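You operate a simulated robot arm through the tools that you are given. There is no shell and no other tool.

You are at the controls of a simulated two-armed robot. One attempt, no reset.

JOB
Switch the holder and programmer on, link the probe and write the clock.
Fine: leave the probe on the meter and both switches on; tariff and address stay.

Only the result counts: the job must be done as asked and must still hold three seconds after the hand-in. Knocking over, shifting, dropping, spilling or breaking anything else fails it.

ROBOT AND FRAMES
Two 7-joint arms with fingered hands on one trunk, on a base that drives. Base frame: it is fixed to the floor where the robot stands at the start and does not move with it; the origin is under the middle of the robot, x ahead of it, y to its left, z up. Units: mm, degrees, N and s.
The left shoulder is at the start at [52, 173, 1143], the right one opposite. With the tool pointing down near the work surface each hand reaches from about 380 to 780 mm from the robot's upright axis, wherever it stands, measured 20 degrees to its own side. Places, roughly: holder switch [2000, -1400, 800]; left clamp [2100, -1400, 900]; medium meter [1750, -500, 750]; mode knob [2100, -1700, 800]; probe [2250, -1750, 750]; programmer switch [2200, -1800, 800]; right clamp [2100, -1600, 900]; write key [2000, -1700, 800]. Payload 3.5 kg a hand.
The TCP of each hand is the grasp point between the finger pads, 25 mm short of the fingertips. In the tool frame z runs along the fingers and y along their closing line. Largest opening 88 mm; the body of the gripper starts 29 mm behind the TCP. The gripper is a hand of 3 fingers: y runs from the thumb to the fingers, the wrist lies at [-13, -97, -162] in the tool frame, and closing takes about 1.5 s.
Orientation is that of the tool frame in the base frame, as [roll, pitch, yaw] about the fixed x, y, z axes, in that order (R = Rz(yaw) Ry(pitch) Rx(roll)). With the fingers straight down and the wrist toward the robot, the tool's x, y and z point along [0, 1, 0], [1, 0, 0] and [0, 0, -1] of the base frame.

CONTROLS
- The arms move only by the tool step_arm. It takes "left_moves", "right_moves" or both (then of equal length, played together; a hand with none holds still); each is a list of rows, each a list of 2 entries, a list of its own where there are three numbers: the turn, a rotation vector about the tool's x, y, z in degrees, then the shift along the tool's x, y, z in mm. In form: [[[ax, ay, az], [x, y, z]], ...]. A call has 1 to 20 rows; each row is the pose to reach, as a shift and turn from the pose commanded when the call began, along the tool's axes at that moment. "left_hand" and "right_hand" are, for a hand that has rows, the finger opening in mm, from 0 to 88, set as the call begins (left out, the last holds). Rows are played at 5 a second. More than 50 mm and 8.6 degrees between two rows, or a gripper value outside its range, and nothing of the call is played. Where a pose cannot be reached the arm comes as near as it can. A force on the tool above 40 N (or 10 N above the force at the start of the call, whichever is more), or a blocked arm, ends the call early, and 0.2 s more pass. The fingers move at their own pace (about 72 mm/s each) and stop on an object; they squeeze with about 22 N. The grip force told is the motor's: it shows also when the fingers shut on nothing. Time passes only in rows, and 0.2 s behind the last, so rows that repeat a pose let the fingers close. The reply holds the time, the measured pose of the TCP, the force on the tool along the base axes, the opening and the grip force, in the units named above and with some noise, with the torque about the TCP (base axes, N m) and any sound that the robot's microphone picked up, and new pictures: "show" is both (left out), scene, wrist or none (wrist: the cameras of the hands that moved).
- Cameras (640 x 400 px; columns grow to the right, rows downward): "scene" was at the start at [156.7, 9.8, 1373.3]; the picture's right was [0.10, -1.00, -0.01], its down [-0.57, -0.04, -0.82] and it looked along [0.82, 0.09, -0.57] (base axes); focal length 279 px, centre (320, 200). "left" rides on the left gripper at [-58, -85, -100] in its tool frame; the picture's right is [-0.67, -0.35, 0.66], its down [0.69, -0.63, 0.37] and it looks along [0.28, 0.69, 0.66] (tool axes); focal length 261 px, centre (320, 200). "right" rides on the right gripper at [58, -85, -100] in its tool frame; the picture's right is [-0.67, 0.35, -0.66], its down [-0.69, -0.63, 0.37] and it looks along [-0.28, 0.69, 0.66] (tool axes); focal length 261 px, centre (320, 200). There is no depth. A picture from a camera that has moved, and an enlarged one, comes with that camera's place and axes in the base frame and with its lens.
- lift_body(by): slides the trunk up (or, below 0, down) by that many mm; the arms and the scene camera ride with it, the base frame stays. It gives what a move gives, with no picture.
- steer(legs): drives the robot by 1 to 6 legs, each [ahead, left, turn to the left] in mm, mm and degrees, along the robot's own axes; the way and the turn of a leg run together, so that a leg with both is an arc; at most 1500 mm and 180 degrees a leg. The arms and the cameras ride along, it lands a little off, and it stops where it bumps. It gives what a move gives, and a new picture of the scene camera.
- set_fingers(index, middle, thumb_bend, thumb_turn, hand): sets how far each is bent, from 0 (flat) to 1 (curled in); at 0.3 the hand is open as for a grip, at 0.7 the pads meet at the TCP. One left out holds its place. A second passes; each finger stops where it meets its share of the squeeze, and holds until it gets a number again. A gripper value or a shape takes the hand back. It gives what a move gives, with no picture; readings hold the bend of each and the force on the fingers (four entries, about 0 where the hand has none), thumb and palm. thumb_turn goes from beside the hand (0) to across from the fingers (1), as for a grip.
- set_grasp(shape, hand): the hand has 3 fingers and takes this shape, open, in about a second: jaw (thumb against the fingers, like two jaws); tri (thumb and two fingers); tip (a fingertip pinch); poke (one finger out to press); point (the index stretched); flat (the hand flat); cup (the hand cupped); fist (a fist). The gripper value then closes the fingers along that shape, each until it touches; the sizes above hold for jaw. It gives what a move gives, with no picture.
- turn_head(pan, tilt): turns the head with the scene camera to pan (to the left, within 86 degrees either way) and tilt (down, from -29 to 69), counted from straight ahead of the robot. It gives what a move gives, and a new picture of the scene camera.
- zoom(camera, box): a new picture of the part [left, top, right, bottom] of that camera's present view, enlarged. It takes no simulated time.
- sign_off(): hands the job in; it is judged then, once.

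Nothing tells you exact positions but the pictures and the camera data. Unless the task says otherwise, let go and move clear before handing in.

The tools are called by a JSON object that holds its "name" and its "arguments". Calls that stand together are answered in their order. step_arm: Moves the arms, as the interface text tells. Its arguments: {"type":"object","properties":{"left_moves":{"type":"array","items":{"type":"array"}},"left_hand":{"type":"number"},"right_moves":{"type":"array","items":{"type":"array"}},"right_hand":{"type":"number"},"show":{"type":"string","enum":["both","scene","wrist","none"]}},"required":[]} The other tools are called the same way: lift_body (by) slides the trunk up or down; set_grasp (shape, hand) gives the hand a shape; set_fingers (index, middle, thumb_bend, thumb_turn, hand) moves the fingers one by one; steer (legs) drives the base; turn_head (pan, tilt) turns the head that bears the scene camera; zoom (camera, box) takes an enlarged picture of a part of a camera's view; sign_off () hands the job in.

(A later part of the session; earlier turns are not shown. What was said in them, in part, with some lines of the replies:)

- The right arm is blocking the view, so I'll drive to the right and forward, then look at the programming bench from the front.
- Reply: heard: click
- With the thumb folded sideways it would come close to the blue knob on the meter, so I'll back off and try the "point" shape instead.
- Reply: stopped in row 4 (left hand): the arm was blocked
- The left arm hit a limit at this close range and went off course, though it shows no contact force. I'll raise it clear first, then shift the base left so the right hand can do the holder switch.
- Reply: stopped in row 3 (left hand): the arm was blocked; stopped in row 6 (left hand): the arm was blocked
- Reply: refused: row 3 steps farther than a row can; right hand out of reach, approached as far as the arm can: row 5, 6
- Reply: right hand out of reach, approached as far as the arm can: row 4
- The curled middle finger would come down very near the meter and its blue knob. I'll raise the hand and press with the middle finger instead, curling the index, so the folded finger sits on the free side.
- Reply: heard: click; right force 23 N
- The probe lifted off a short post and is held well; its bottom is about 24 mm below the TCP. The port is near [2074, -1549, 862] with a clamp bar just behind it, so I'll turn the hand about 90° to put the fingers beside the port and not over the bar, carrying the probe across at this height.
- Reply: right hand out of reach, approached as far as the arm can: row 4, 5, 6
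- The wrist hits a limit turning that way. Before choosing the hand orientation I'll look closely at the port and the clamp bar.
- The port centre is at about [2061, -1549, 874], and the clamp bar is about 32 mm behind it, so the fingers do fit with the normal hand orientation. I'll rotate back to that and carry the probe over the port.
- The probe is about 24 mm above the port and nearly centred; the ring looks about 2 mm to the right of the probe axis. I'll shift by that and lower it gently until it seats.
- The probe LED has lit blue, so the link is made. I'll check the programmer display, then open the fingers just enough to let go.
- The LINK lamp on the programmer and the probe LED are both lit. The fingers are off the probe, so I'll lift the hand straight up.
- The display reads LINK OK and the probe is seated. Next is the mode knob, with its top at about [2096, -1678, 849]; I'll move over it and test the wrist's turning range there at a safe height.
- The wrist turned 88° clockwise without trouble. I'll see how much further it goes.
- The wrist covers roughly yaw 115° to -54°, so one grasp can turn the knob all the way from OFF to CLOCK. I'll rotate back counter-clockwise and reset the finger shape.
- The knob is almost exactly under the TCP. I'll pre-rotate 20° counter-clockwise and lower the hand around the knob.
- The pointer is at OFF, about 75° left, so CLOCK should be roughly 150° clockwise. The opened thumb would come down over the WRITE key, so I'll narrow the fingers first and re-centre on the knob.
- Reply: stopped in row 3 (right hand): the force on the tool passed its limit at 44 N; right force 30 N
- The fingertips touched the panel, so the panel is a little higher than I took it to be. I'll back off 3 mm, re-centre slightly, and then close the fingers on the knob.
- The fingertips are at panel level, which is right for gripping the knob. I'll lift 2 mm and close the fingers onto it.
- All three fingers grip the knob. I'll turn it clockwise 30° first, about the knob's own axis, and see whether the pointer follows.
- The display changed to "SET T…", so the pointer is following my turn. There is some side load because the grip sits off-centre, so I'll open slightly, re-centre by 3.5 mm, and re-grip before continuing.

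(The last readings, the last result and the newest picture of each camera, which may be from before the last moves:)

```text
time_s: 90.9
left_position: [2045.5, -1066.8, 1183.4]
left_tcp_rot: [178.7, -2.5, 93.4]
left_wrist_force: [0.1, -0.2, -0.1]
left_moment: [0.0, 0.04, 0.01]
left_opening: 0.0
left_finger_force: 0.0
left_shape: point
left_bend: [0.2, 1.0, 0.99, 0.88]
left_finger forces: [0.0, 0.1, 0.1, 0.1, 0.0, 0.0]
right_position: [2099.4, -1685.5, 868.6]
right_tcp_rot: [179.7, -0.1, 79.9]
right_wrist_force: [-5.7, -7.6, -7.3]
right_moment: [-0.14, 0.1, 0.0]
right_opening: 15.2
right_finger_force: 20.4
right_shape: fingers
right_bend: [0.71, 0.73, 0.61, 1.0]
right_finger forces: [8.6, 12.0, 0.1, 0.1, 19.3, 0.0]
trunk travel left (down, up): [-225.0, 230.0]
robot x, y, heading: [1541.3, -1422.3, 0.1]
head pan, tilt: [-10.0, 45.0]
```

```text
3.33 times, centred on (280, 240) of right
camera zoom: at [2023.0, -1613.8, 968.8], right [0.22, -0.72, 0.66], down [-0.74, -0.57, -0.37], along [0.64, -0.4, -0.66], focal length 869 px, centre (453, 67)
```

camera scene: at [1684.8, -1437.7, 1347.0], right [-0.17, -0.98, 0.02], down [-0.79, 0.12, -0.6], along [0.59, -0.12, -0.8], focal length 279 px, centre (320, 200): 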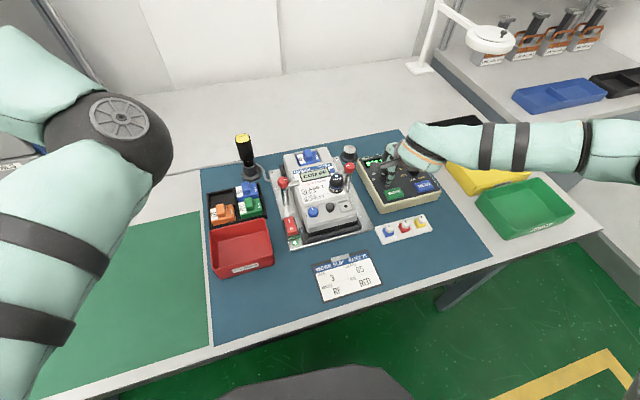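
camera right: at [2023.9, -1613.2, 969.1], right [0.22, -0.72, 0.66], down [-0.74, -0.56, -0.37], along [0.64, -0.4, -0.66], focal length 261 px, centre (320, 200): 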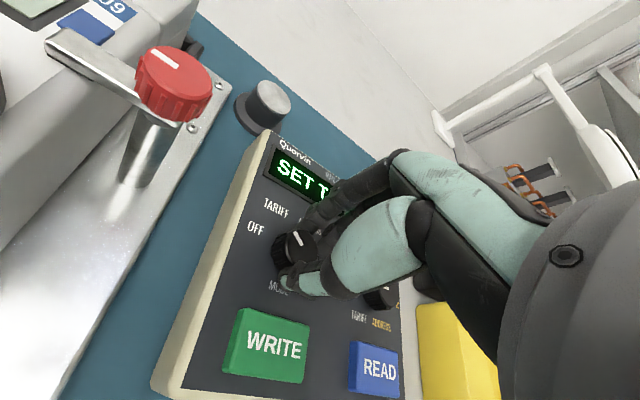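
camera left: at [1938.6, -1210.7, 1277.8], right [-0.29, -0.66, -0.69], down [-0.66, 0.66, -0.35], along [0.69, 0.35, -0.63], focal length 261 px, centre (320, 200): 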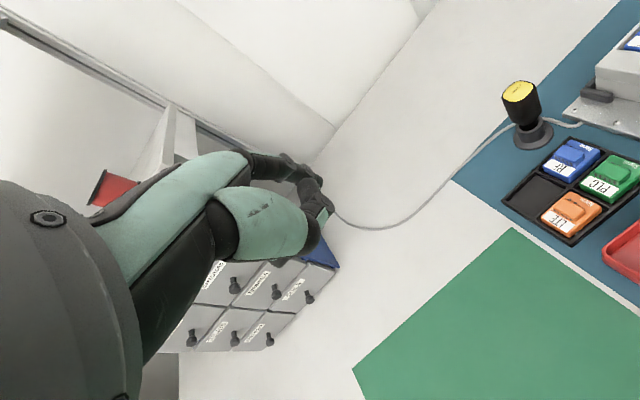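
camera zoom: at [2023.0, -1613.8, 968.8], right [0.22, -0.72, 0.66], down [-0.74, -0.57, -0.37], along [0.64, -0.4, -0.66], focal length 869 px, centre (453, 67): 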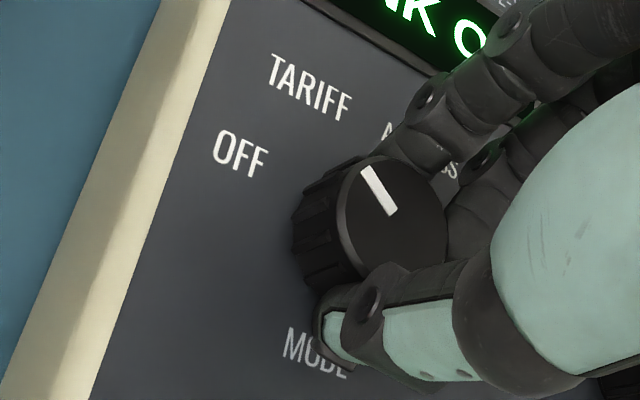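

{"name": "step_arm", "arguments": {"right_moves": [[[0, 0, 7.5], [-0.2, -0.7, 0]], [[0, 0, 15], [-0.3, -1.3, 0]], [[0, 0, 22.5], [-0.3, -2.0, 0]], [[0, 0, 30], [-0.2, -2.7, 0]], [[0, 0, 37.5], [0, -3.3, 0]], [[0, 0, 45], [0.2, -4, 0]]]}}

{"name": "zoom", "arguments": {"camera": "scene", "box": [350, 145, 410, 195]}}

{"name": "zoom", "arguments": {"camera": "right", "box": [200, 160, 340, 300]}}

```text
time_s: 92.3
left_position: [2044.7, -1066.7, 1183.3]
left_tcp_rot: [178.7, -2.6, 93.5]
left_wrist_force: [0.3, -0.6, -0.1]
left_moment: [0.0, 0.02, 0.01]
left_opening: 0.0
left_finger_force: 0.0
left_shape: point
left_bend: [0.2, 1.0, 0.99, 0.88]
left_finger forces: [0.0, 0.0, 0.0, 0.0, 0.0, 0.0]
right_position: [2093.6, -1685.1, 869.8]
right_tcp_rot: [179.9, -0.6, 34.9]
right_wrist_force: [-10.1, -10.6, -7.7]
right_moment: [-0.25, 0.18, 0.03]
right_opening: 15.3
right_finger_force: 21.4
right_shape: fingers
right_bend: [0.71, 0.73, 0.62, 1.0]
right_finger forces: [8.9, 17.4, 0.1, 0.1, 16.6, 0.1]
trunk travel left (down, up): [-225.0, 230.0]
robot x, y, heading: [1539.9, -1420.4, 0.1]
head pan, tilt: [-10.0, 45.0]
camera scene: at [1683.8, -1436.2, 1347.1], right [-0.17, -0.98, 0.02], down [-0.79, 0.12, -0.6], along [0.59, -0.12, -0.8], focal length 279 px, centre (320, 200)
camera right: at [2091.2, -1582.4, 970.0], right [-0.36, -0.67, 0.65], down [-0.92, 0.12, -0.37], along [0.17, -0.73, -0.66], focal length 261 px, centre (320, 200)
```

scene: 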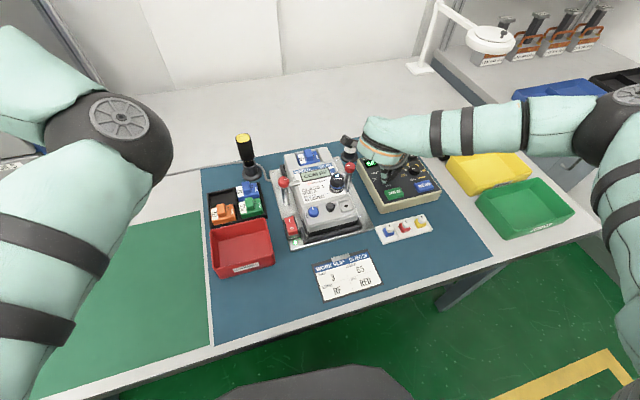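
right: 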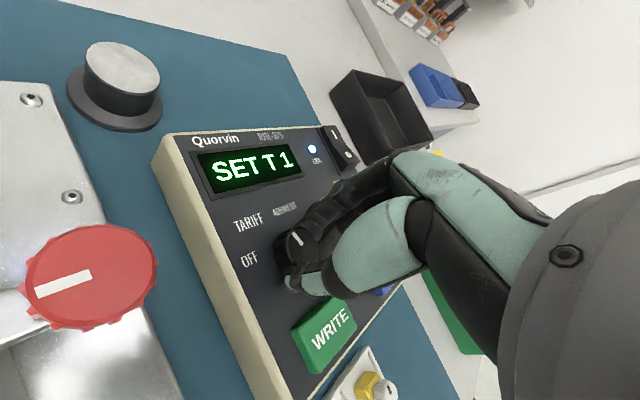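

```text
8.00 times, centred on (380, 170) of scene
camera zoom: at [1683.8, -1436.2, 1347.1], right [-0.17, -0.98, 0.02], down [-0.79, 0.12, -0.6], along [0.59, -0.12, -0.8], focal length 2234 px, centre (-160, 440)
```

zoom: 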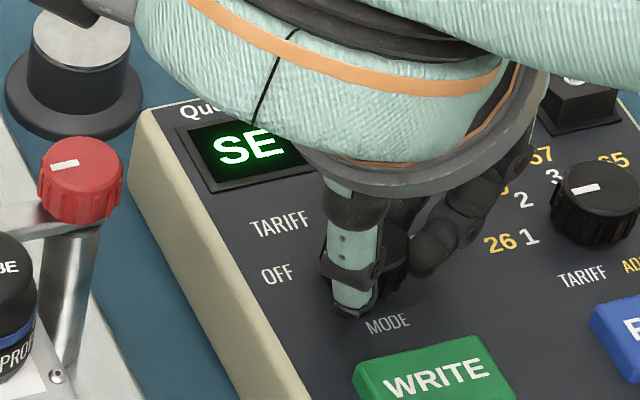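

```text
2.86 times, centred on (270, 230) of right
camera zoom: at [2091.2, -1582.4, 970.0], right [-0.36, -0.67, 0.65], down [-0.92, 0.12, -0.37], along [0.17, -0.73, -0.66], focal length 745 px, centre (463, 114)
```

zoom: 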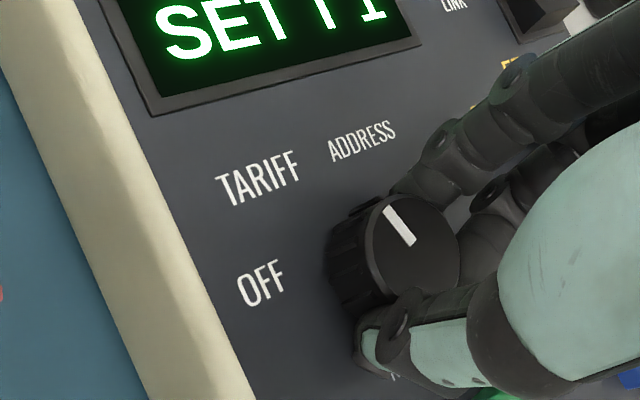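

Display shows SET T 1, so the knob is at TARIFF. I'll keep turning clockwise.

{"name": "step_arm", "arguments": {"right_moves": [[[0, 0, 7.5], [-0.3, -0.7, 0]], [[0, 0, 15], [-0.5, -1.3, 0]], [[0, 0, 22.5], [-0.5, -2.0, 0]], [[0, 0, 30], [-0.4, -2.7, 0]], [[0, 0, 37.5], [-0.2, -3.3, 0]], [[0, 0, 45], [0, -4, 0]]]}}

{"name": "zoom", "arguments": {"camera": "scene", "box": [350, 145, 410, 195]}}

{"name": "zoom", "arguments": {"camera": "right", "box": [160, 120, 340, 300]}}

```text
time_s: 93.7
left_position: [2044.9, -1066.4, 1184.3]
left_tcp_rot: [178.7, -2.5, 93.4]
left_wrist_force: [0.5, 0.2, 0.2]
left_moment: [0.02, 0.0, -0.03]
left_opening: 0.2
left_finger_force: 0.1
left_shape: point
left_bend: [0.2, 1.0, 0.99, 0.88]
left_finger forces: [0.1, 0.0, 0.1, 0.0, 0.0, 0.0]
right_position: [2092.3, -1681.5, 870.3]
right_tcp_rot: [-179.9, -0.5, -10.0]
right_wrist_force: [-15.3, -5.7, -10.1]
right_moment: [-0.23, 0.33, 0.01]
right_opening: 14.9
right_finger_force: 22.3
right_shape: fingers
right_bend: [0.71, 0.73, 0.63, 1.0]
right_finger forces: [11.0, 17.3, 0.0, 0.0, 14.8, 0.0]
trunk travel left (down, up): [-225.0, 230.0]
robot x, y, heading: [1542.1, -1417.0, 0.1]
head pan, tilt: [-10.0, 45.0]
camera scene: at [1682.9, -1435.4, 1347.2], right [-0.17, -0.98, 0.02], down [-0.79, 0.12, -0.6], along [0.59, -0.12, -0.8], focal length 279 px, centre (320, 200)
camera right: at [2161.3, -1607.4, 971.2], right [-0.73, -0.23, 0.65], down [-0.56, 0.74, -0.37], along [-0.4, -0.63, -0.67], focal length 261 px, centre (320, 200)
```

scene: 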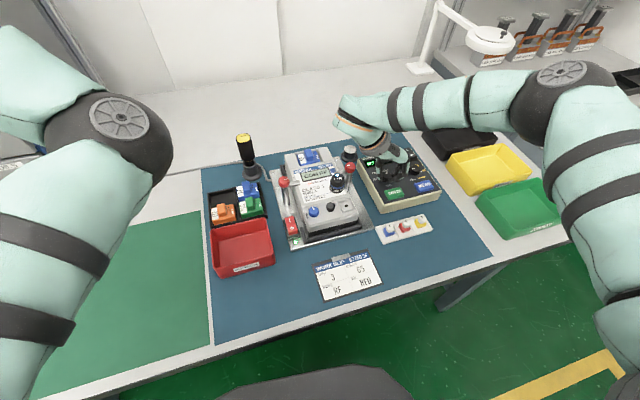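
right: 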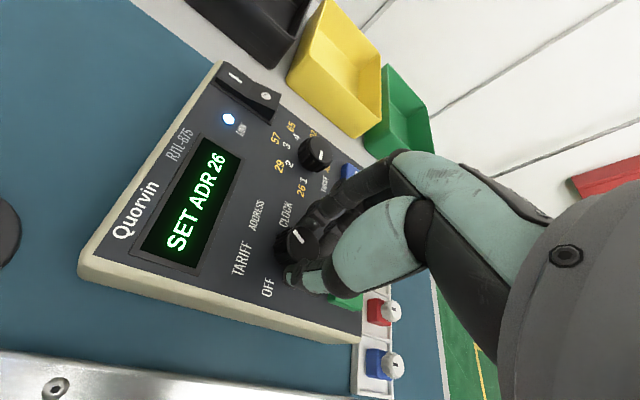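

```text
8.00 times, centred on (380, 170) of scene
camera zoom: at [1682.9, -1435.4, 1347.2], right [-0.17, -0.98, 0.02], down [-0.79, 0.12, -0.6], along [0.59, -0.12, -0.8], focal length 2234 px, centre (-160, 440)
```

zoom: 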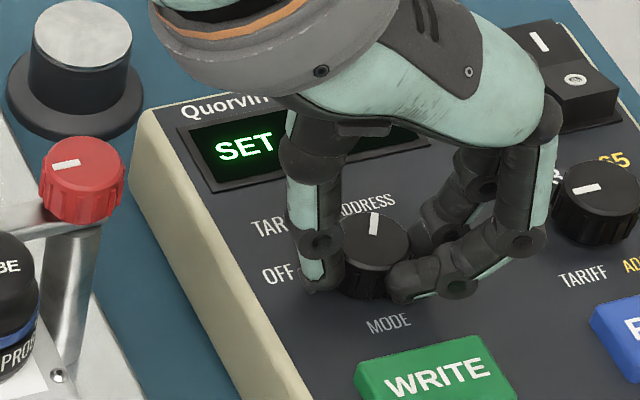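

```text
2.22 times, centred on (250, 210) of right
camera zoom: at [2161.3, -1607.4, 971.2], right [-0.73, -0.23, 0.65], down [-0.56, 0.74, -0.37], along [-0.4, -0.63, -0.67], focal length 579 px, centre (476, 178)
```

zoom: 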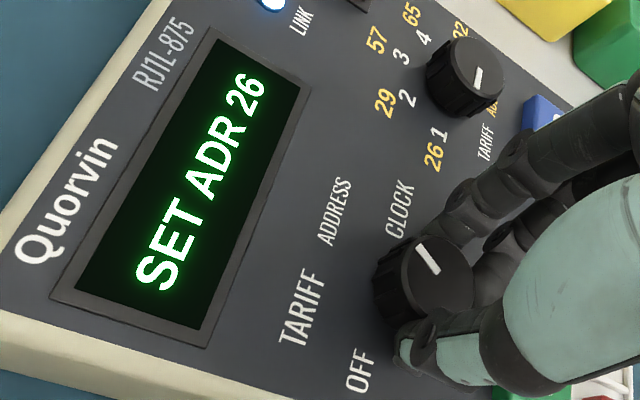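

The display reads SET ADR 26, so the pointer is passing ADDRESS. I'll carry on toward CLOCK.

{"name": "step_arm", "arguments": {"right_moves": [[[0, 0, 7.5], [-0.3, -0.7, 0]], [[0, 0, 15], [-0.5, -1.3, 0]], [[0, 0, 22.5], [-0.5, -2.0, 0]], [[0, 0, 30], [-0.4, -2.7, 0]], [[0, 0, 37.5], [-0.2, -3.3, 0]]]}}

{"name": "zoom", "arguments": {"camera": "scene", "box": [350, 145, 410, 195]}}

{"name": "zoom", "arguments": {"camera": "right", "box": [140, 120, 340, 300]}}

```text
time_s: 94.9
left_position: [2044.7, -1064.3, 1183.2]
left_tcp_rot: [178.7, -2.3, 93.4]
left_wrist_force: [0.7, -0.4, -0.2]
left_moment: [0.0, 0.02, 0.01]
left_opening: 0.2
left_finger_force: 0.0
left_shape: point
left_bend: [0.2, 1.0, 0.99, 0.88]
left_finger forces: [0.0, 0.1, 0.1, 0.0, 0.1, 0.0]
right_position: [2093.3, -1676.0, 870.3]
right_tcp_rot: [-179.5, -0.4, -47.5]
right_wrist_force: [-15.1, 3.8, -11.8]
right_moment: [0.0, 0.37, -0.01]
right_opening: 15.3
right_finger_force: 20.6
right_shape: fingers
right_bend: [0.71, 0.73, 0.64, 1.0]
right_finger forces: [11.9, 14.8, 0.1, 0.0, 14.4, 0.1]
trunk travel left (down, up): [-225.0, 230.0]
robot x, y, heading: [1541.1, -1421.4, 0.0]
head pan, tilt: [-10.0, 45.0]
camera scene: at [1683.4, -1433.9, 1347.2], right [-0.17, -0.98, 0.02], down [-0.79, 0.12, -0.6], along [0.59, -0.12, -0.8], focal length 279 px, centre (320, 200)
camera right: at [2192.6, -1661.6, 972.1], right [-0.72, 0.26, 0.65], down [0.0, 0.93, -0.36], along [-0.7, -0.26, -0.67], focal length 261 px, centre (320, 200)
```

scene: 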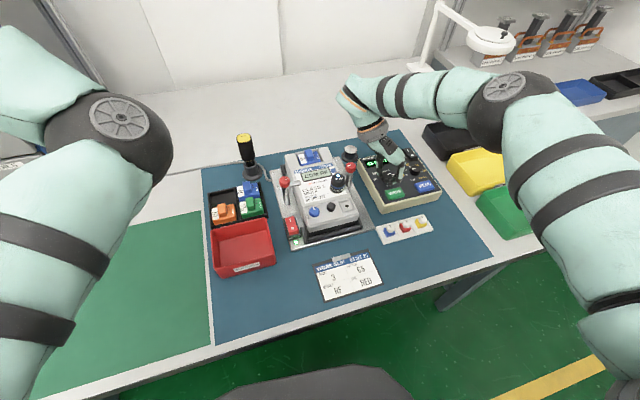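
right: 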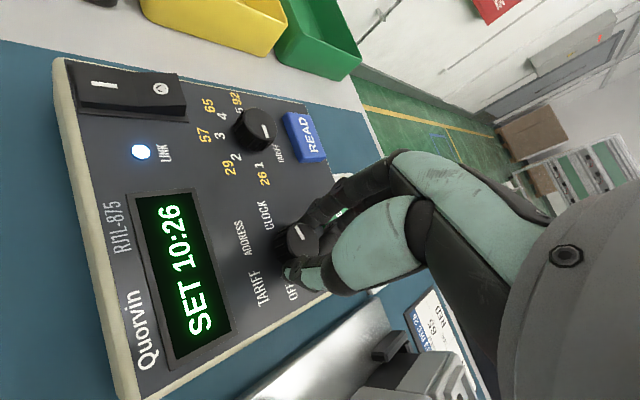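

```text
8.00 times, centred on (380, 170) of scene
camera zoom: at [1683.4, -1433.9, 1347.2], right [-0.17, -0.98, 0.02], down [-0.79, 0.12, -0.6], along [0.59, -0.12, -0.8], focal length 2234 px, centre (-160, 440)
```

zoom: 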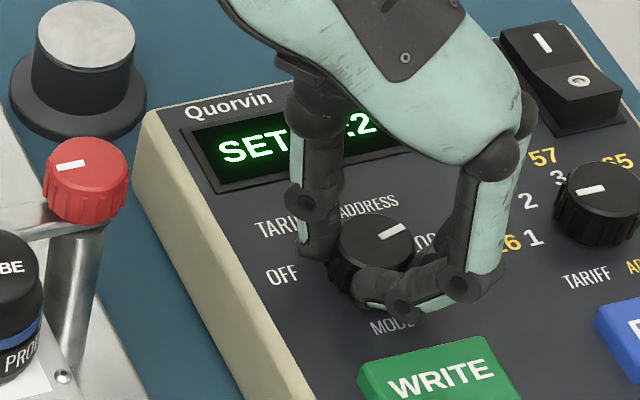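

```text
2.22 times, centred on (240, 210) of right
camera zoom: at [2192.6, -1661.6, 972.1], right [-0.72, 0.26, 0.65], down [0.0, 0.93, -0.36], along [-0.7, -0.26, -0.67], focal length 579 px, centre (498, 178)
```

zoom: 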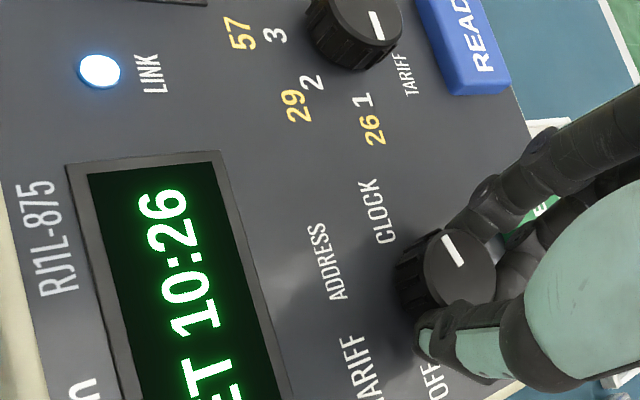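

The display reads SET 10:26, so it's in CLOCK mode. I'll turn about 20° more so it sits properly at CLOCK before I let go.

{"name": "step_arm", "arguments": {"right_moves": [[[0, 0, 7.5], [-0.3, -0.7, 0]], [[0, 0, 15], [-0.5, -1.3, 0]], [[0, 0, 22.5], [-0.5, -2.0, 0]]]}}

{"name": "zoom", "arguments": {"camera": "scene", "box": [350, 145, 410, 195]}}

{"name": "zoom", "arguments": {"camera": "right", "box": [140, 120, 340, 300]}}

```text
time_s: 95.7
left_position: [2044.9, -1063.7, 1182.5]
left_tcp_rot: [178.7, -2.4, 93.5]
left_wrist_force: [0.2, -0.1, -0.7]
left_moment: [0.01, -0.01, -0.02]
left_opening: 0.2
left_finger_force: 0.1
left_shape: point
left_bend: [0.2, 1.0, 0.99, 0.88]
left_finger forces: [0.0, 0.1, 0.0, 0.0, 0.0, 0.0]
right_position: [2094.6, -1673.7, 870.6]
right_tcp_rot: [-179.5, -0.2, -70.2]
right_wrist_force: [-11.7, 0.8, -8.5]
right_moment: [-0.01, 0.33, 0.17]
right_opening: 14.6
right_finger_force: 20.1
right_shape: fingers
right_bend: [0.71, 0.73, 0.65, 1.0]
right_finger forces: [12.2, 14.4, 0.0, 0.0, 13.5, 0.0]
trunk travel left (down, up): [-225.0, 230.0]
robot x, y, heading: [1543.9, -1423.1, -0.1]
head pan, tilt: [-10.0, 45.0]
camera scene: at [1683.8, -1434.2, 1347.2], right [-0.17, -0.98, 0.02], down [-0.79, 0.12, -0.6], along [0.59, -0.12, -0.8], focal length 279 px, centre (320, 200)
camera right: at [2191.8, -1700.6, 971.9], right [-0.56, 0.51, 0.65], down [0.36, 0.86, -0.36], along [-0.74, 0.03, -0.67], focal length 261 px, centre (320, 200)
```

scene: 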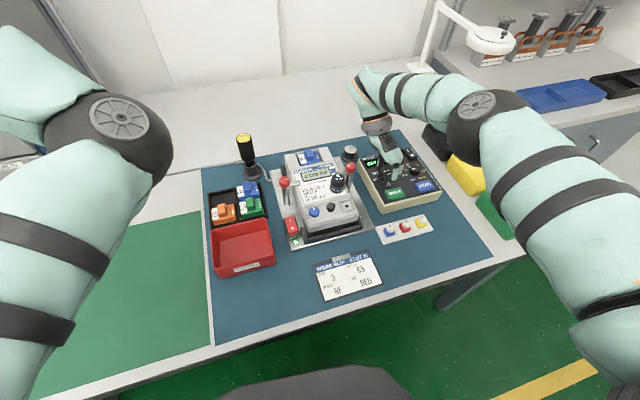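
right: 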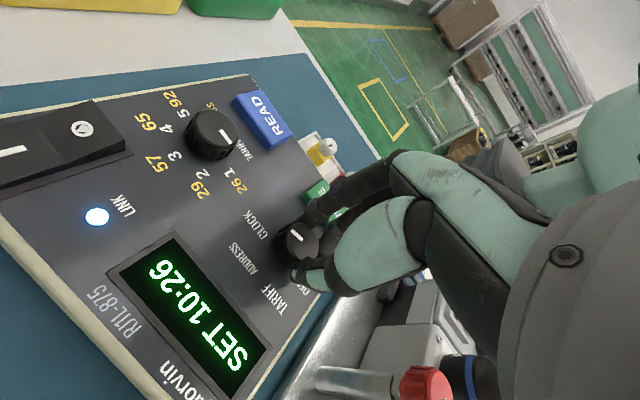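

```text
8.00 times, centred on (380, 170) of scene
camera zoom: at [1683.8, -1434.2, 1347.2], right [-0.17, -0.98, 0.02], down [-0.79, 0.12, -0.6], along [0.59, -0.12, -0.8], focal length 2234 px, centre (-160, 440)
```

zoom: 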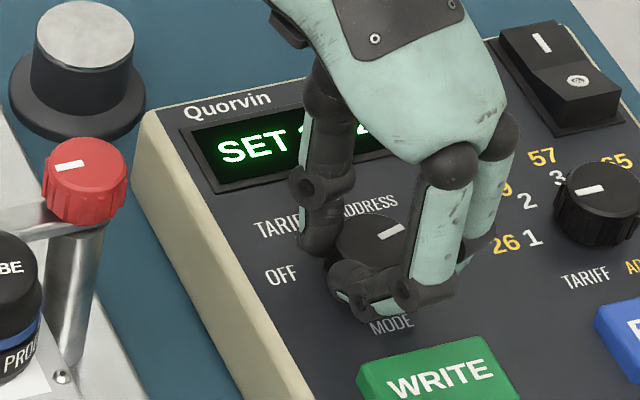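

```text
2.22 times, centred on (240, 210) of right
camera zoom: at [2191.8, -1700.6, 971.9], right [-0.56, 0.51, 0.65], down [0.36, 0.86, -0.36], along [-0.74, 0.03, -0.67], focal length 579 px, centre (498, 178)
```

zoom: 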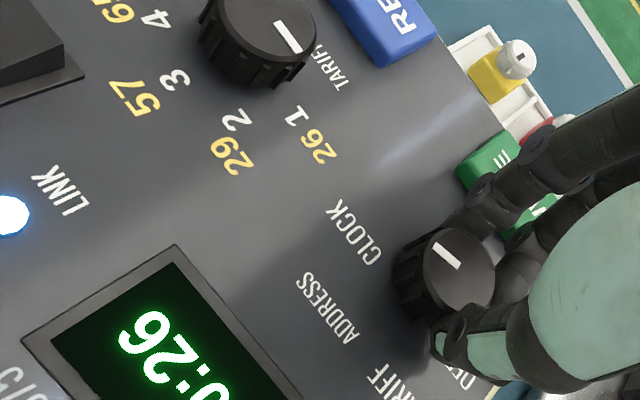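

The pointer stopped turning, so the knob is at its CLOCK end stop. I'll open the fingers slightly and lift straight up.

{"name": "set_fingers", "arguments": {"hand": "right", "index": 0.58, "middle": 0.58, "thumb_bend": 0.54}}

{"name": "step_arm", "arguments": {"right_moves": [[[0, 0, 0], [0, 0, -4]], [[0, 0, 0], [0, 0, -12]], [[0, 0, 0], [0, 0, -30]], [[0, 0, 0], [0, 0, -60]], [[0, 0, 0], [0, 0, -100]]]}}

{"name": "zoom", "arguments": {"camera": "scene", "box": [350, 145, 410, 195]}}

{"name": "zoom", "arguments": {"camera": "right", "box": [100, 150, 340, 330]}}

```text
time_s: 96.7
left_position: [2047.1, -1064.9, 1181.9]
left_tcp_rot: [178.7, -2.5, 93.5]
left_wrist_force: [-1.0, -1.0, -0.6]
left_moment: [0.03, 0.02, -0.01]
left_opening: 0.0
left_finger_force: 0.0
left_shape: point
left_bend: [0.2, 1.0, 0.99, 0.88]
left_finger forces: [0.0, 0.1, 0.1, 0.0, 0.0, 0.1]
right_position: [2096.1, -1674.7, 871.2]
right_tcp_rot: [-179.6, -0.2, -69.9]
right_wrist_force: [0.5, 0.3, 0.1]
right_moment: [0.02, -0.02, -0.01]
right_opening: 28.9
right_finger_force: 0.0
right_shape: fingers
right_bend: [0.57, 0.57, 0.54, 1.0]
right_finger forces: [0.0, 0.0, 0.0, 0.0, 0.0, 0.1]
trunk travel left (down, up): [-225.0, 230.0]
robot x, y, heading: [1545.6, -1418.7, -0.2]
head pan, tilt: [-10.0, 45.0]
```

```text
time_s: 97.9
left_position: [2045.1, -1063.8, 1184.2]
left_tcp_rot: [178.7, -2.3, 93.4]
left_wrist_force: [-0.7, -1.1, -0.5]
left_moment: [-0.01, 0.02, 0.02]
left_opening: 0.0
left_finger_force: 0.2
left_shape: point
left_bend: [0.2, 1.0, 0.99, 0.88]
left_finger forces: [0.0, 0.1, 0.0, 0.1, 0.0, 0.0]
right_position: [2093.3, -1675.4, 971.6]
right_tcp_rot: [-179.6, -0.2, -70.0]
right_wrist_force: [-0.7, -0.1, 0.2]
right_moment: [0.0, -0.03, 0.0]
right_opening: 29.2
right_finger_force: 0.1
right_shape: fingers
right_bend: [0.57, 0.57, 0.54, 1.0]
right_finger forces: [0.0, 0.1, 0.1, 0.0, 0.1, 0.0]
trunk travel left (down, up): [-225.0, 230.0]
robot x, y, heading: [1544.4, -1419.8, 0.1]
head pan, tilt: [-10.0, 45.0]
camera scene: at [1683.6, -1433.7, 1347.2], right [-0.17, -0.98, 0.02], down [-0.79, 0.12, -0.6], along [0.59, -0.12, -0.8], focal length 279 px, centre (320, 200)
camera right: at [2190.3, -1700.9, 1073.2], right [-0.56, 0.51, 0.65], down [0.36, 0.86, -0.36], along [-0.74, 0.03, -0.67], focal length 261 px, centre (320, 200)
```

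scene: 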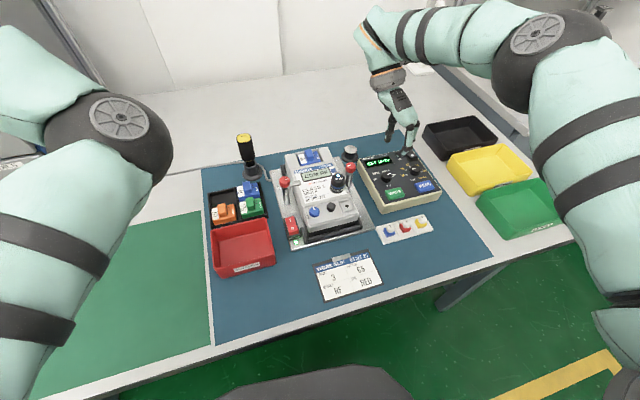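
right: 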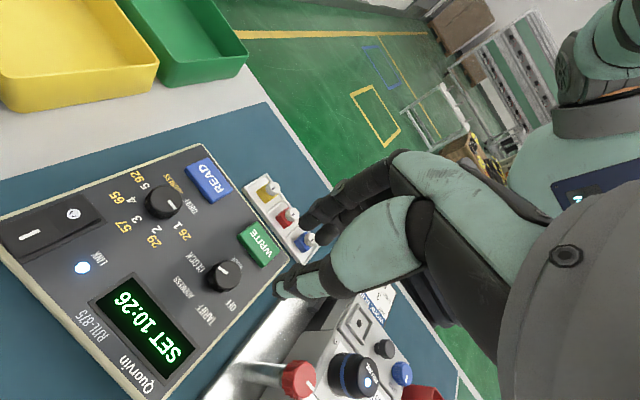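

```text
8.00 times, centred on (380, 170) of scene
camera zoom: at [1683.6, -1433.7, 1347.2], right [-0.17, -0.98, 0.02], down [-0.79, 0.12, -0.6], along [0.59, -0.12, -0.8], focal length 2234 px, centre (-160, 440)
```

zoom: 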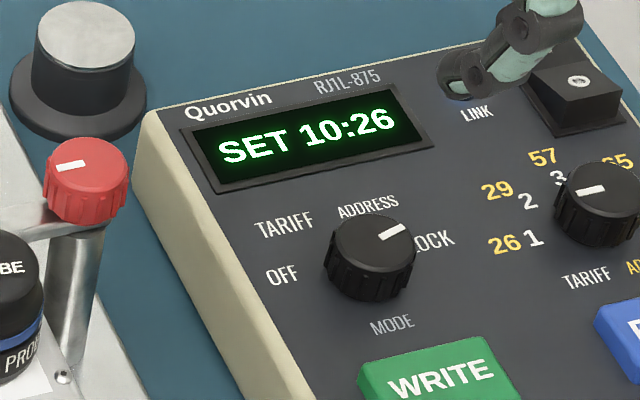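

```text
2.22 times, centred on (220, 240) of right
camera zoom: at [2190.3, -1700.9, 1073.2], right [-0.56, 0.51, 0.65], down [0.36, 0.86, -0.36], along [-0.74, 0.03, -0.67], focal length 579 px, centre (542, 111)
```

zoom: 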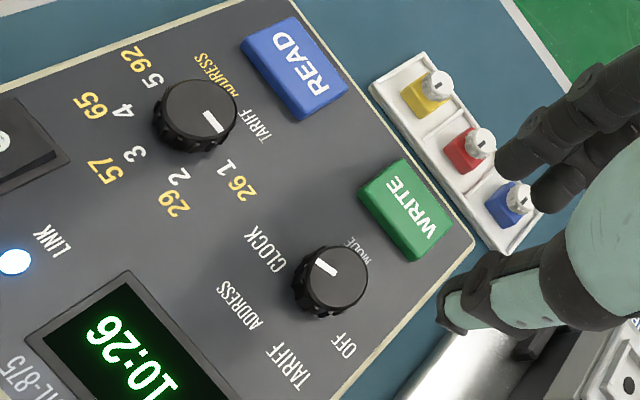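

Mode is CLOCK (SET 10:26), LINK is still lit and the value knob hasn't moved. I'll turn the wrist back and form a single pointing finger to press WRITE.

{"name": "step_arm", "arguments": {"right_moves": [[[0, 0, -8], [0, 0, -10]], [[0, 0, -16], [0, 0, -20]], [[0, 0, -24], [0, 0, -30]], [[0, 0, -32], [0, 0, -35]], [[0, 0, -40], [0, 0, -35]], [[0, 0, -48], [0, 0, -35]], [[0, 0, -56], [0, 0, -35]], [[0, 0, -64], [0, 0, -35]], [[0, 0, -72], [0, 0, -35]], [[0, 0, -80], [0, 0, -35]], [[0, 0, -88], [0, 0, -35]], [[0, 0, -96], [0, 0, -35]], [[0, 0, -104], [0, 0, -35]], [[0, 0, -112], [0, 0, -35]], [[0, 0, -120], [0, 0, -35]], [[0, 0, -128], [0, 0, -35]], [[0, 0, -136], [0, 0, -35]], [[0, 0, -144], [0, 0, -35]], [[0, 0, -152], [0, 0, -35]], [[0, 0, -160], [0, 0, -35]]], "show": "none"}}

{"name": "set_fingers", "arguments": {"hand": "right", "index": 0.65, "middle": 1.0, "thumb_bend": 1.0, "thumb_turn": 0.0}}

{"name": "zoom", "arguments": {"camera": "right", "box": [0, 0, 640, 400]}}

```text
time_s: 102.1
left_position: [2045.6, -1064.2, 1182.8]
left_tcp_rot: [178.7, -2.4, 93.5]
left_wrist_force: [-0.6, 0.5, 0.8]
left_moment: [0.0, -0.03, -0.01]
left_opening: 0.0
left_finger_force: 0.0
left_shape: point
left_bend: [0.2, 1.0, 0.99, 0.88]
left_finger forces: [0.1, 0.1, 0.0, 0.0, 0.0, 0.0]
right_position: [2092.9, -1675.4, 1005.0]
right_tcp_rot: [179.6, 0.0, 90.2]
right_wrist_force: [0.1, -0.4, 0.9]
right_moment: [-0.01, -0.03, 0.03]
right_opening: 29.0
right_finger_force: 0.0
right_shape: fingers
right_bend: [0.57, 0.57, 0.54, 1.0]
right_finger forces: [0.1, 0.0, 0.0, 0.0, 0.0, 0.0]
trunk travel left (down, up): [-225.0, 230.0]
robot x, y, heading: [1542.8, -1422.2, 0.4]
head pan, tilt: [-10.0, 45.0]
```

```text
time_s: 103.1
left_position: [2047.1, -1063.2, 1183.4]
left_tcp_rot: [178.8, -2.4, 93.5]
left_wrist_force: [0.3, 0.0, -0.4]
left_moment: [-0.01, 0.0, 0.0]
left_opening: 0.1
left_finger_force: 0.1
left_shape: point
left_bend: [0.2, 1.0, 0.99, 0.88]
left_finger forces: [0.1, 0.0, 0.0, 0.1, 0.1, 0.0]
right_position: [2093.4, -1676.4, 1005.7]
right_tcp_rot: [179.4, 0.0, 90.2]
right_wrist_force: [0.0, 0.7, 0.8]
right_moment: [0.02, -0.02, -0.01]
right_opening: 47.5
right_finger_force: 0.2
right_shape: fingers
right_bend: [0.65, 1.0, 1.0, 0.0]
right_finger forces: [0.1, 0.0, 0.0, 0.0, 0.0, 0.1]
trunk travel left (down, up): [-225.0, 230.0]
robot x, y, heading: [1545.4, -1422.0, -0.1]
head pan, tilt: [-10.0, 45.0]
```

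```text
1.00 times, centred on (320, 200) of right (not enlarged: the box is as wide or as high as the picture)
camera zoom: at [2006.1, -1617.3, 1104.5], right [0.34, -0.67, 0.66], down [-0.63, -0.69, -0.37], along [0.7, -0.28, -0.65], focal length 261 px, centre (320, 200)
```

zoom: 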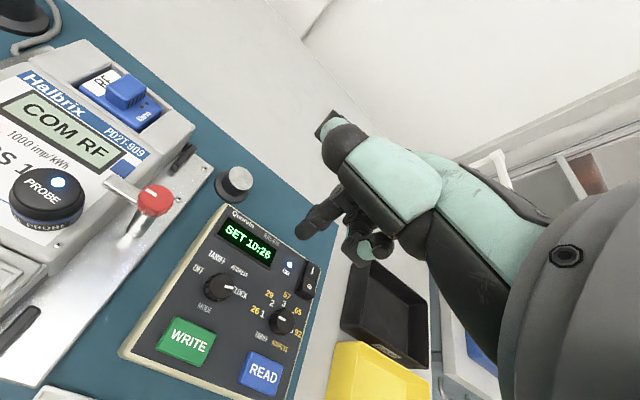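

{"name": "step_arm", "arguments": {"right_moves": [[[0, 0, 0], [-7, -15, 20]], [[0, 0, 0], [-14, -31, 50]], [[0, 0, 0], [-20, -46, 80]], [[0, 0, 0], [-20, -46, 108]]]}}

{"name": "zoom", "arguments": {"camera": "right", "box": [200, 150, 360, 310]}}

{"name": "zoom", "arguments": {"camera": "scene", "box": [340, 135, 420, 215]}}

```text
time_s: 104.1
left_position: [2046.1, -1064.5, 1181.4]
left_tcp_rot: [178.8, -2.4, 93.5]
left_wrist_force: [-0.4, -0.3, 0.1]
left_moment: [-0.01, 0.02, 0.05]
left_opening: 0.1
left_finger_force: 0.1
left_shape: point
left_bend: [0.2, 1.0, 0.99, 0.88]
left_finger forces: [0.0, 0.1, 0.0, 0.1, 0.1, 0.1]
right_position: [2051.4, -1696.7, 896.2]
right_tcp_rot: [179.5, 0.0, 90.1]
right_wrist_force: [0.5, -0.2, 0.1]
right_moment: [0.0, 0.0, 0.0]
right_opening: 47.7
right_finger_force: 0.0
right_shape: fingers
right_bend: [0.65, 1.0, 1.0, 0.0]
right_finger forces: [0.0, 0.0, 0.0, 0.0, 0.1, 0.0]
trunk travel left (down, up): [-225.0, 230.0]
robot x, y, heading: [1540.6, -1422.1, 0.1]
head pan, tilt: [-10.0, 45.0]
camera scene: at [1685.3, -1434.5, 1346.9], right [-0.17, -0.98, 0.02], down [-0.79, 0.12, -0.6], along [0.59, -0.12, -0.8], focal length 279 px, centre (320, 200)
camera right: at [1963.0, -1637.7, 996.2], right [0.34, -0.67, 0.66], down [-0.63, -0.69, -0.37], along [0.7, -0.28, -0.65], focal length 261 px, centre (320, 200)
```

scene: 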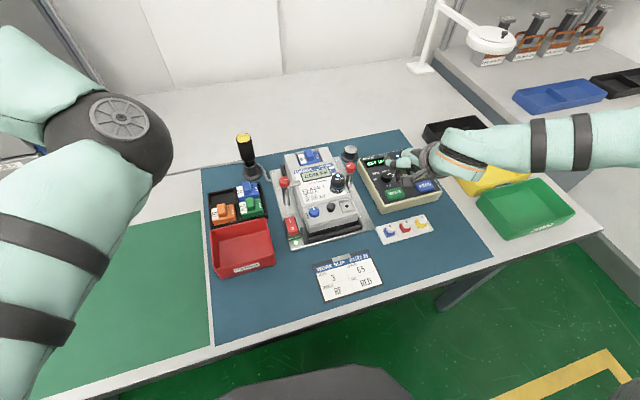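
right: 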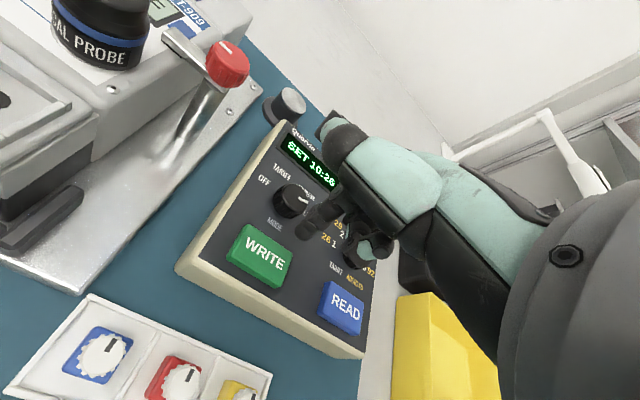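

```text
2.50 times, centred on (280, 230) of right
camera zoom: at [1963.0, -1637.7, 996.2], right [0.34, -0.67, 0.66], down [-0.63, -0.69, -0.37], along [0.7, -0.28, -0.65], focal length 652 px, centre (420, 125)
```

zoom: 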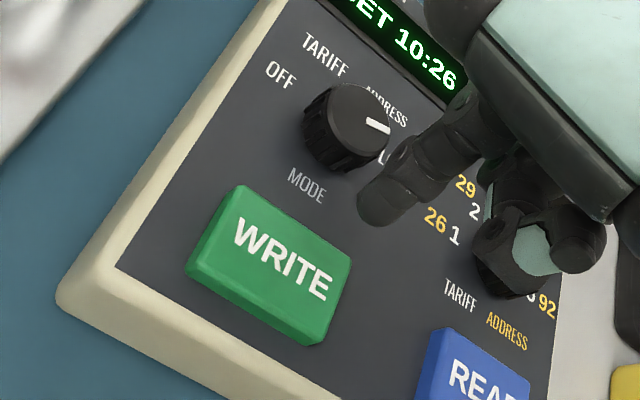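

```text
5.00 times, centred on (380, 175) of scene
camera zoom: at [1685.3, -1434.5, 1346.9], right [-0.17, -0.98, 0.02], down [-0.79, 0.12, -0.6], along [0.59, -0.12, -0.8], focal length 1396 px, centre (20, 325)
```

zoom: 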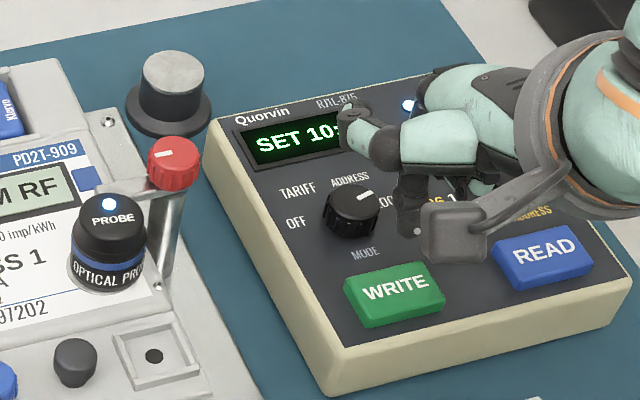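

By my estimate the fingertip is directly above the WRITE key, with about 30 mm to go. I'll lower and press it once.

{"name": "step_arm", "arguments": {"right_moves": [[[0, 0, 0], [0, -3, 12]], [[0, 0, 0], [0, -3, 22]]]}}

{"name": "zoom", "arguments": {"camera": "right", "box": [200, 150, 360, 310]}}

{"name": "zoom", "arguments": {"camera": "scene", "box": [340, 135, 420, 215]}}

```text
time_s: 104.7
left_position: [2046.3, -1063.5, 1182.2]
left_tcp_rot: [178.8, -2.4, 93.4]
left_wrist_force: [0.5, 1.3, 0.1]
left_moment: [0.01, 0.04, 0.02]
left_opening: 0.2
left_finger_force: 0.0
left_shape: point
left_bend: [0.2, 1.0, 0.99, 0.88]
left_finger forces: [0.1, 0.1, 0.0, 0.1, 0.0, 0.1]
right_position: [2047.7, -1694.3, 875.3]
right_tcp_rot: [179.4, -0.1, 90.1]
right_wrist_force: [0.3, 0.2, 0.4]
right_moment: [-0.02, -0.03, -0.01]
right_opening: 47.9
right_finger_force: 0.1
right_shape: fingers
right_bend: [0.65, 1.0, 1.0, 0.0]
right_finger forces: [0.5, 0.1, 0.1, 0.0, 0.0, 0.0]
trunk travel left (down, up): [-225.0, 230.0]
robot x, y, heading: [1539.7, -1421.8, 0.4]
head pan, tilt: [-10.0, 45.0]
camera scene: at [1684.9, -1434.1, 1347.0], right [-0.17, -0.98, 0.02], down [-0.79, 0.12, -0.6], along [0.59, -0.12, -0.8], focal length 279 px, centre (320, 200)
camera right: at [1959.8, -1637.0, 974.4], right [0.34, -0.67, 0.66], down [-0.62, -0.69, -0.37], along [0.7, -0.28, -0.65], focal length 261 px, centre (320, 200)
```

scene: 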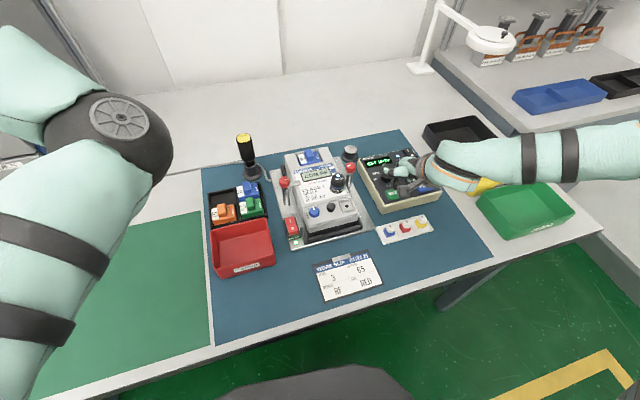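
right: 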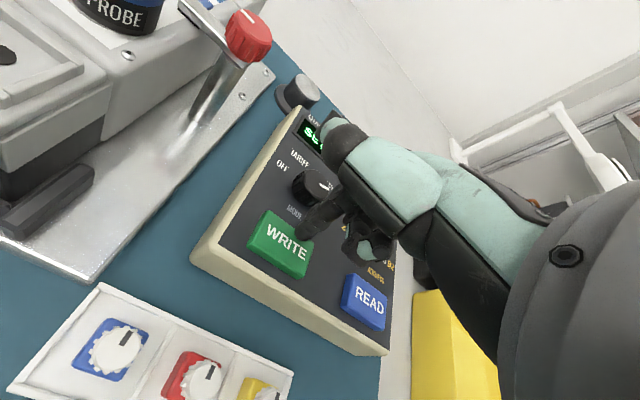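

```text
2.50 times, centred on (280, 230) of right
camera zoom: at [1959.8, -1637.0, 974.4], right [0.34, -0.67, 0.66], down [-0.62, -0.69, -0.37], along [0.7, -0.28, -0.65], focal length 652 px, centre (420, 125)
```

zoom: 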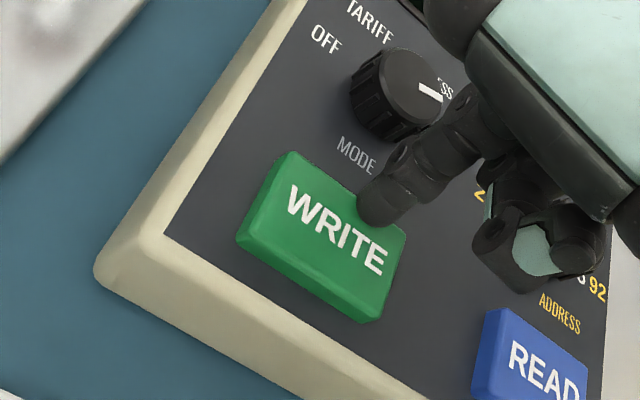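

```text
5.00 times, centred on (380, 175) of scene
camera zoom: at [1684.9, -1434.1, 1347.0], right [-0.17, -0.98, 0.02], down [-0.79, 0.12, -0.6], along [0.59, -0.12, -0.8], focal length 1396 px, centre (20, 325)
```

zoom: 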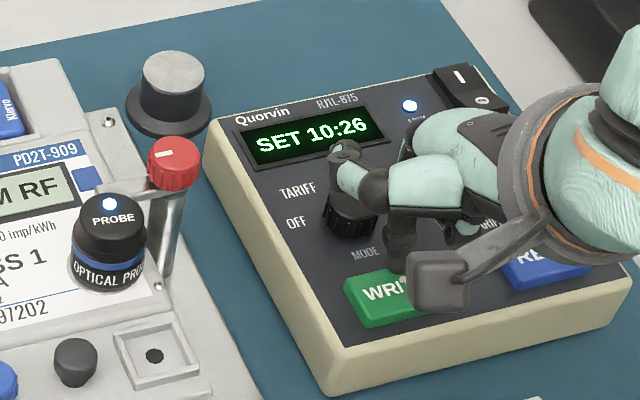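

{"name": "step_arm", "arguments": {"right_moves": [[[0, 0, 0], [0, 0, 6]], [[0, 0, 0], [0, 0, 9]], [[0, 0, 0], [0, 0, 12]], [[0, 0, 0], [0, 0, 14]], [[0, 0, 0], [0, 0, 16]]]}}

{"name": "zoom", "arguments": {"camera": "right", "box": [200, 150, 360, 310]}}

{"name": "zoom", "arguments": {"camera": "scene", "box": [290, 135, 420, 215]}}

```text
time_s: 105.6
left_position: [2044.5, -1063.7, 1182.9]
left_tcp_rot: [178.6, -2.4, 93.4]
left_wrist_force: [0.8, -0.3, 0.8]
left_moment: [0.02, 0.0, -0.02]
left_opening: 0.2
left_finger_force: 0.1
left_shape: point
left_bend: [0.2, 1.0, 0.99, 0.88]
left_finger forces: [0.0, 0.1, 0.1, 0.0, 0.0, 0.0]
right_position: [2050.6, -1694.0, 867.8]
right_tcp_rot: [178.5, 0.0, 90.2]
right_wrist_force: [3.0, -1.0, 26.0]
right_moment: [0.16, -0.32, -0.01]
right_opening: 48.4
right_finger_force: 13.1
right_shape: fingers
right_bend: [0.67, 1.0, 1.0, 0.0]
right_finger forces: [25.9, 0.0, 0.1, 0.0, 0.0, 0.0]
trunk travel left (down, up): [-225.0, 230.0]
robot x, y, heading: [1544.9, -1420.8, -0.2]
head pan, tilt: [-10.0, 45.0]
heard: click
stopped in row 4 (right hand): the force on the tool passed its limit at 42 N (the readings are from after the stop); the commanded pose is now the measured one
camera scene: at [1682.9, -1433.3, 1347.3], right [-0.17, -0.98, 0.02], down [-0.79, 0.12, -0.6], along [0.59, -0.12, -0.8], focal length 279 px, centre (320, 200)
camera right: at [1960.9, -1636.6, 967.4], right [0.33, -0.67, 0.66], down [-0.62, -0.69, -0.38], along [0.71, -0.28, -0.64], focal length 261 px, centre (320, 200)
```

scene: 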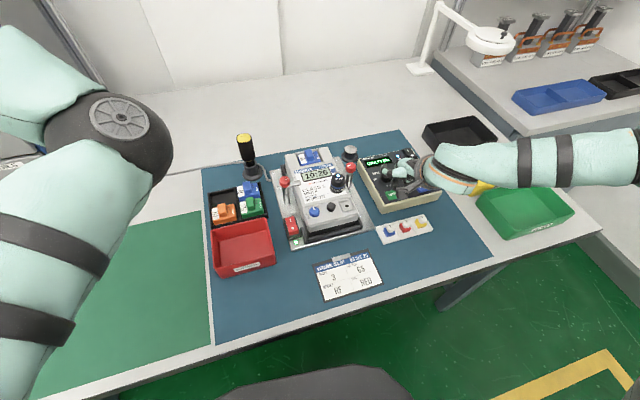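
right: 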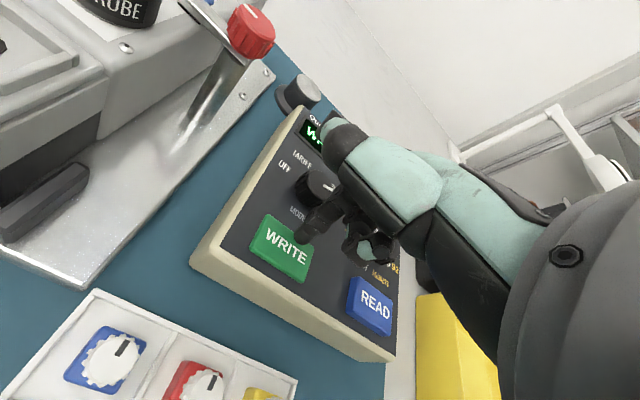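

```text
2.50 times, centred on (280, 230) of right
camera zoom: at [1960.9, -1636.6, 967.4], right [0.33, -0.67, 0.66], down [-0.62, -0.69, -0.38], along [0.71, -0.28, -0.64], focal length 652 px, centre (420, 125)
```

zoom: 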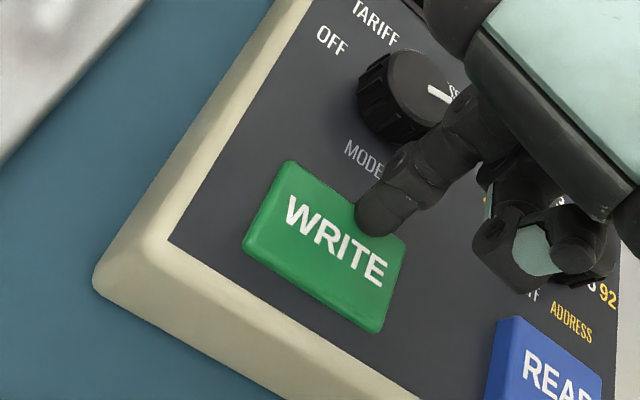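

```text
4.92 times, centred on (355, 175) of scene
camera zoom: at [1682.9, -1433.3, 1347.3], right [-0.17, -0.98, 0.02], down [-0.79, 0.12, -0.6], along [0.59, -0.12, -0.8], focal length 1375 px, centre (148, 323)
```

zoom: 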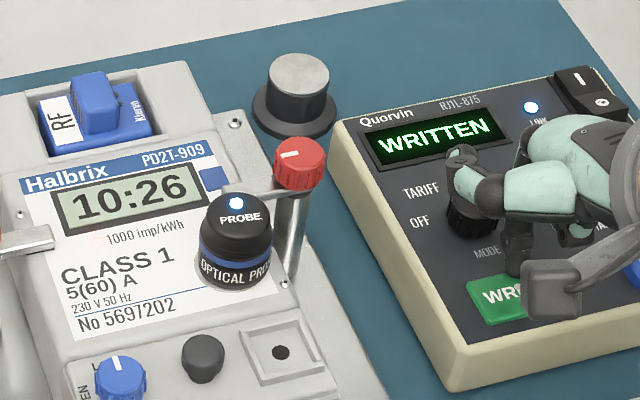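

The programmer shows WRITTEN and the meter reads 10:26, so the clock is set. I'll lift the hand straight off the key and pull it clear.

{"name": "step_arm", "arguments": {"right_moves": [[[0, 0, 0], [0, 0, -15]], [[0, 0, 0], [0, 0, -40]], [[0, 0, 0], [0, 0, -80]], [[0, 0, 0], [0, 0, -120]], [[0, 0, 0], [-25, 0, -150]], [[0, 0, 0], [-60, 0, -180]]]}}

{"name": "zoom", "arguments": {"camera": "scene", "box": [270, 130, 450, 240]}}

{"name": "zoom", "arguments": {"camera": "scene", "box": [350, 140, 420, 190]}}

```text
time_s: 107.0
left_position: [2044.2, -1065.3, 1183.4]
left_tcp_rot: [178.6, -2.3, 93.4]
left_wrist_force: [-0.2, -0.5, 0.0]
left_moment: [0.0, -0.01, 0.0]
left_opening: 0.0
left_finger_force: 0.0
left_shape: point
left_bend: [0.2, 1.0, 0.99, 0.88]
left_finger forces: [0.0, 0.0, 0.0, 0.0, 0.0, 0.1]
right_position: [2044.0, -1755.6, 1044.7]
right_tcp_rot: [178.8, -0.1, 90.2]
right_wrist_force: [0.7, 0.5, 0.1]
right_moment: [0.03, -0.01, 0.04]
right_opening: 47.7
right_finger_force: 0.1
right_shape: fingers
right_bend: [0.65, 1.0, 1.0, 0.0]
right_finger forces: [0.1, 0.0, 0.0, 0.0, 0.1, 0.1]
trunk travel left (down, up): [-225.0, 230.0]
robot x, y, heading: [1543.4, -1421.7, 0.2]
head pan, tilt: [-10.0, 45.0]
camera scene: at [1683.6, -1434.8, 1347.2], right [-0.17, -0.98, 0.02], down [-0.79, 0.12, -0.6], along [0.59, -0.12, -0.8], focal length 279 px, centre (320, 200)
camera right: at [1955.6, -1697.5, 1143.6], right [0.34, -0.67, 0.66], down [-0.62, -0.69, -0.38], along [0.71, -0.28, -0.65], focal length 261 px, centre (320, 200)
```

scene: 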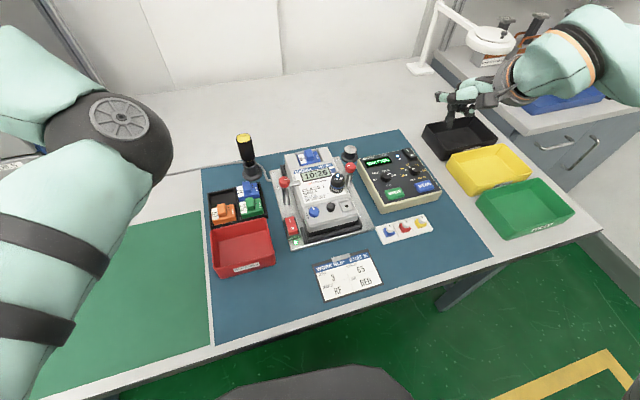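
right: 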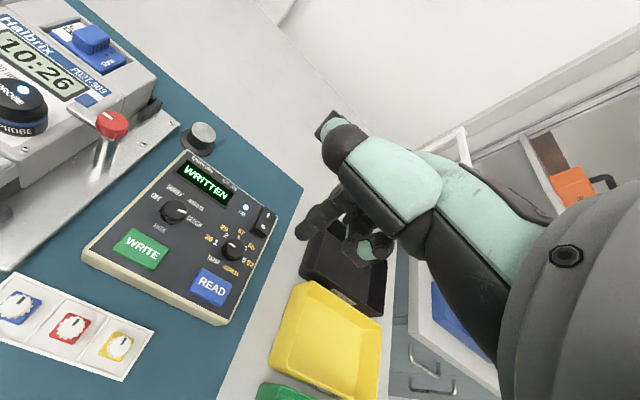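

```text
3.56 times, centred on (360, 185) of scene
camera zoom: at [1683.6, -1434.8, 1347.2], right [-0.17, -0.98, 0.02], down [-0.79, 0.12, -0.6], along [0.59, -0.12, -0.8], focal length 993 px, centre (178, 253)
```

zoom: 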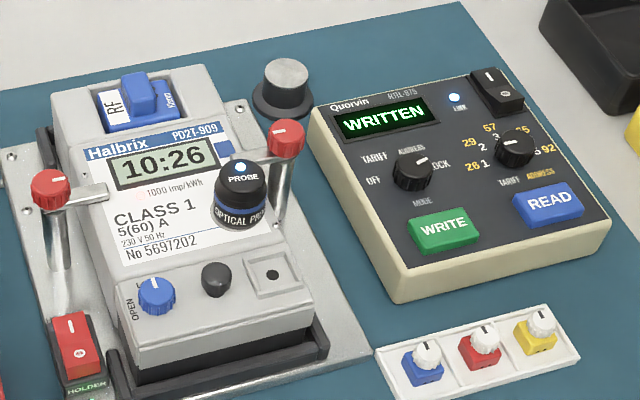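

```text
8.00 times, centred on (385, 165) of scene
camera zoom: at [1683.6, -1434.8, 1347.2], right [-0.17, -0.98, 0.02], down [-0.79, 0.12, -0.6], along [0.59, -0.12, -0.8], focal length 2234 px, centre (-200, 480)
```

zoom: 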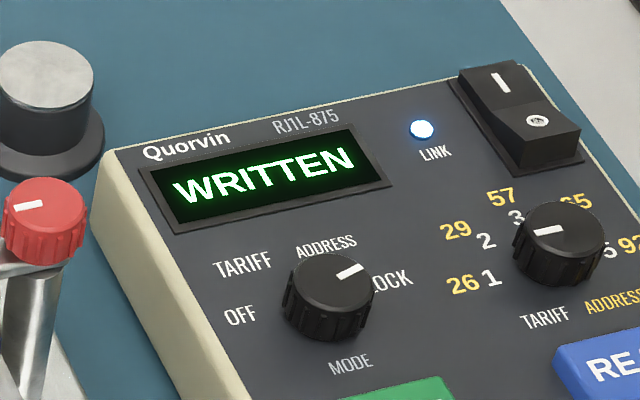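

Both switches are on, the probe sits on the meter with the link lit, the meter shows 10:26, and only the clock was written. Both hands are clear and nothing else on the bench has moved, so I'm handing in.

{"name": "sign_off", "arguments": {}}

```text
The job is handed in.
```

The clock is written: the meter shows 10:26 and the programmer display reads WRITTEN. I have handed the job in.

- **Switches:** the holder and programmer are both on, and the holder's lamp is lit.
- **Probe:** it is on the meter's port, with the link lamp lit.
- **Tariff and address:** neither was written. WRITE was pressed once, with the mode knob at CLOCK. The knob passed TARIFF and ADDRESS on the way, and I did not touch the value knob.
- **Rest of the bench:** both hands are clear, and nothing else appears to have moved in the last pictures. The left arm went off course once over the parts bins, but it showed no contact force and the bins look the same as before.
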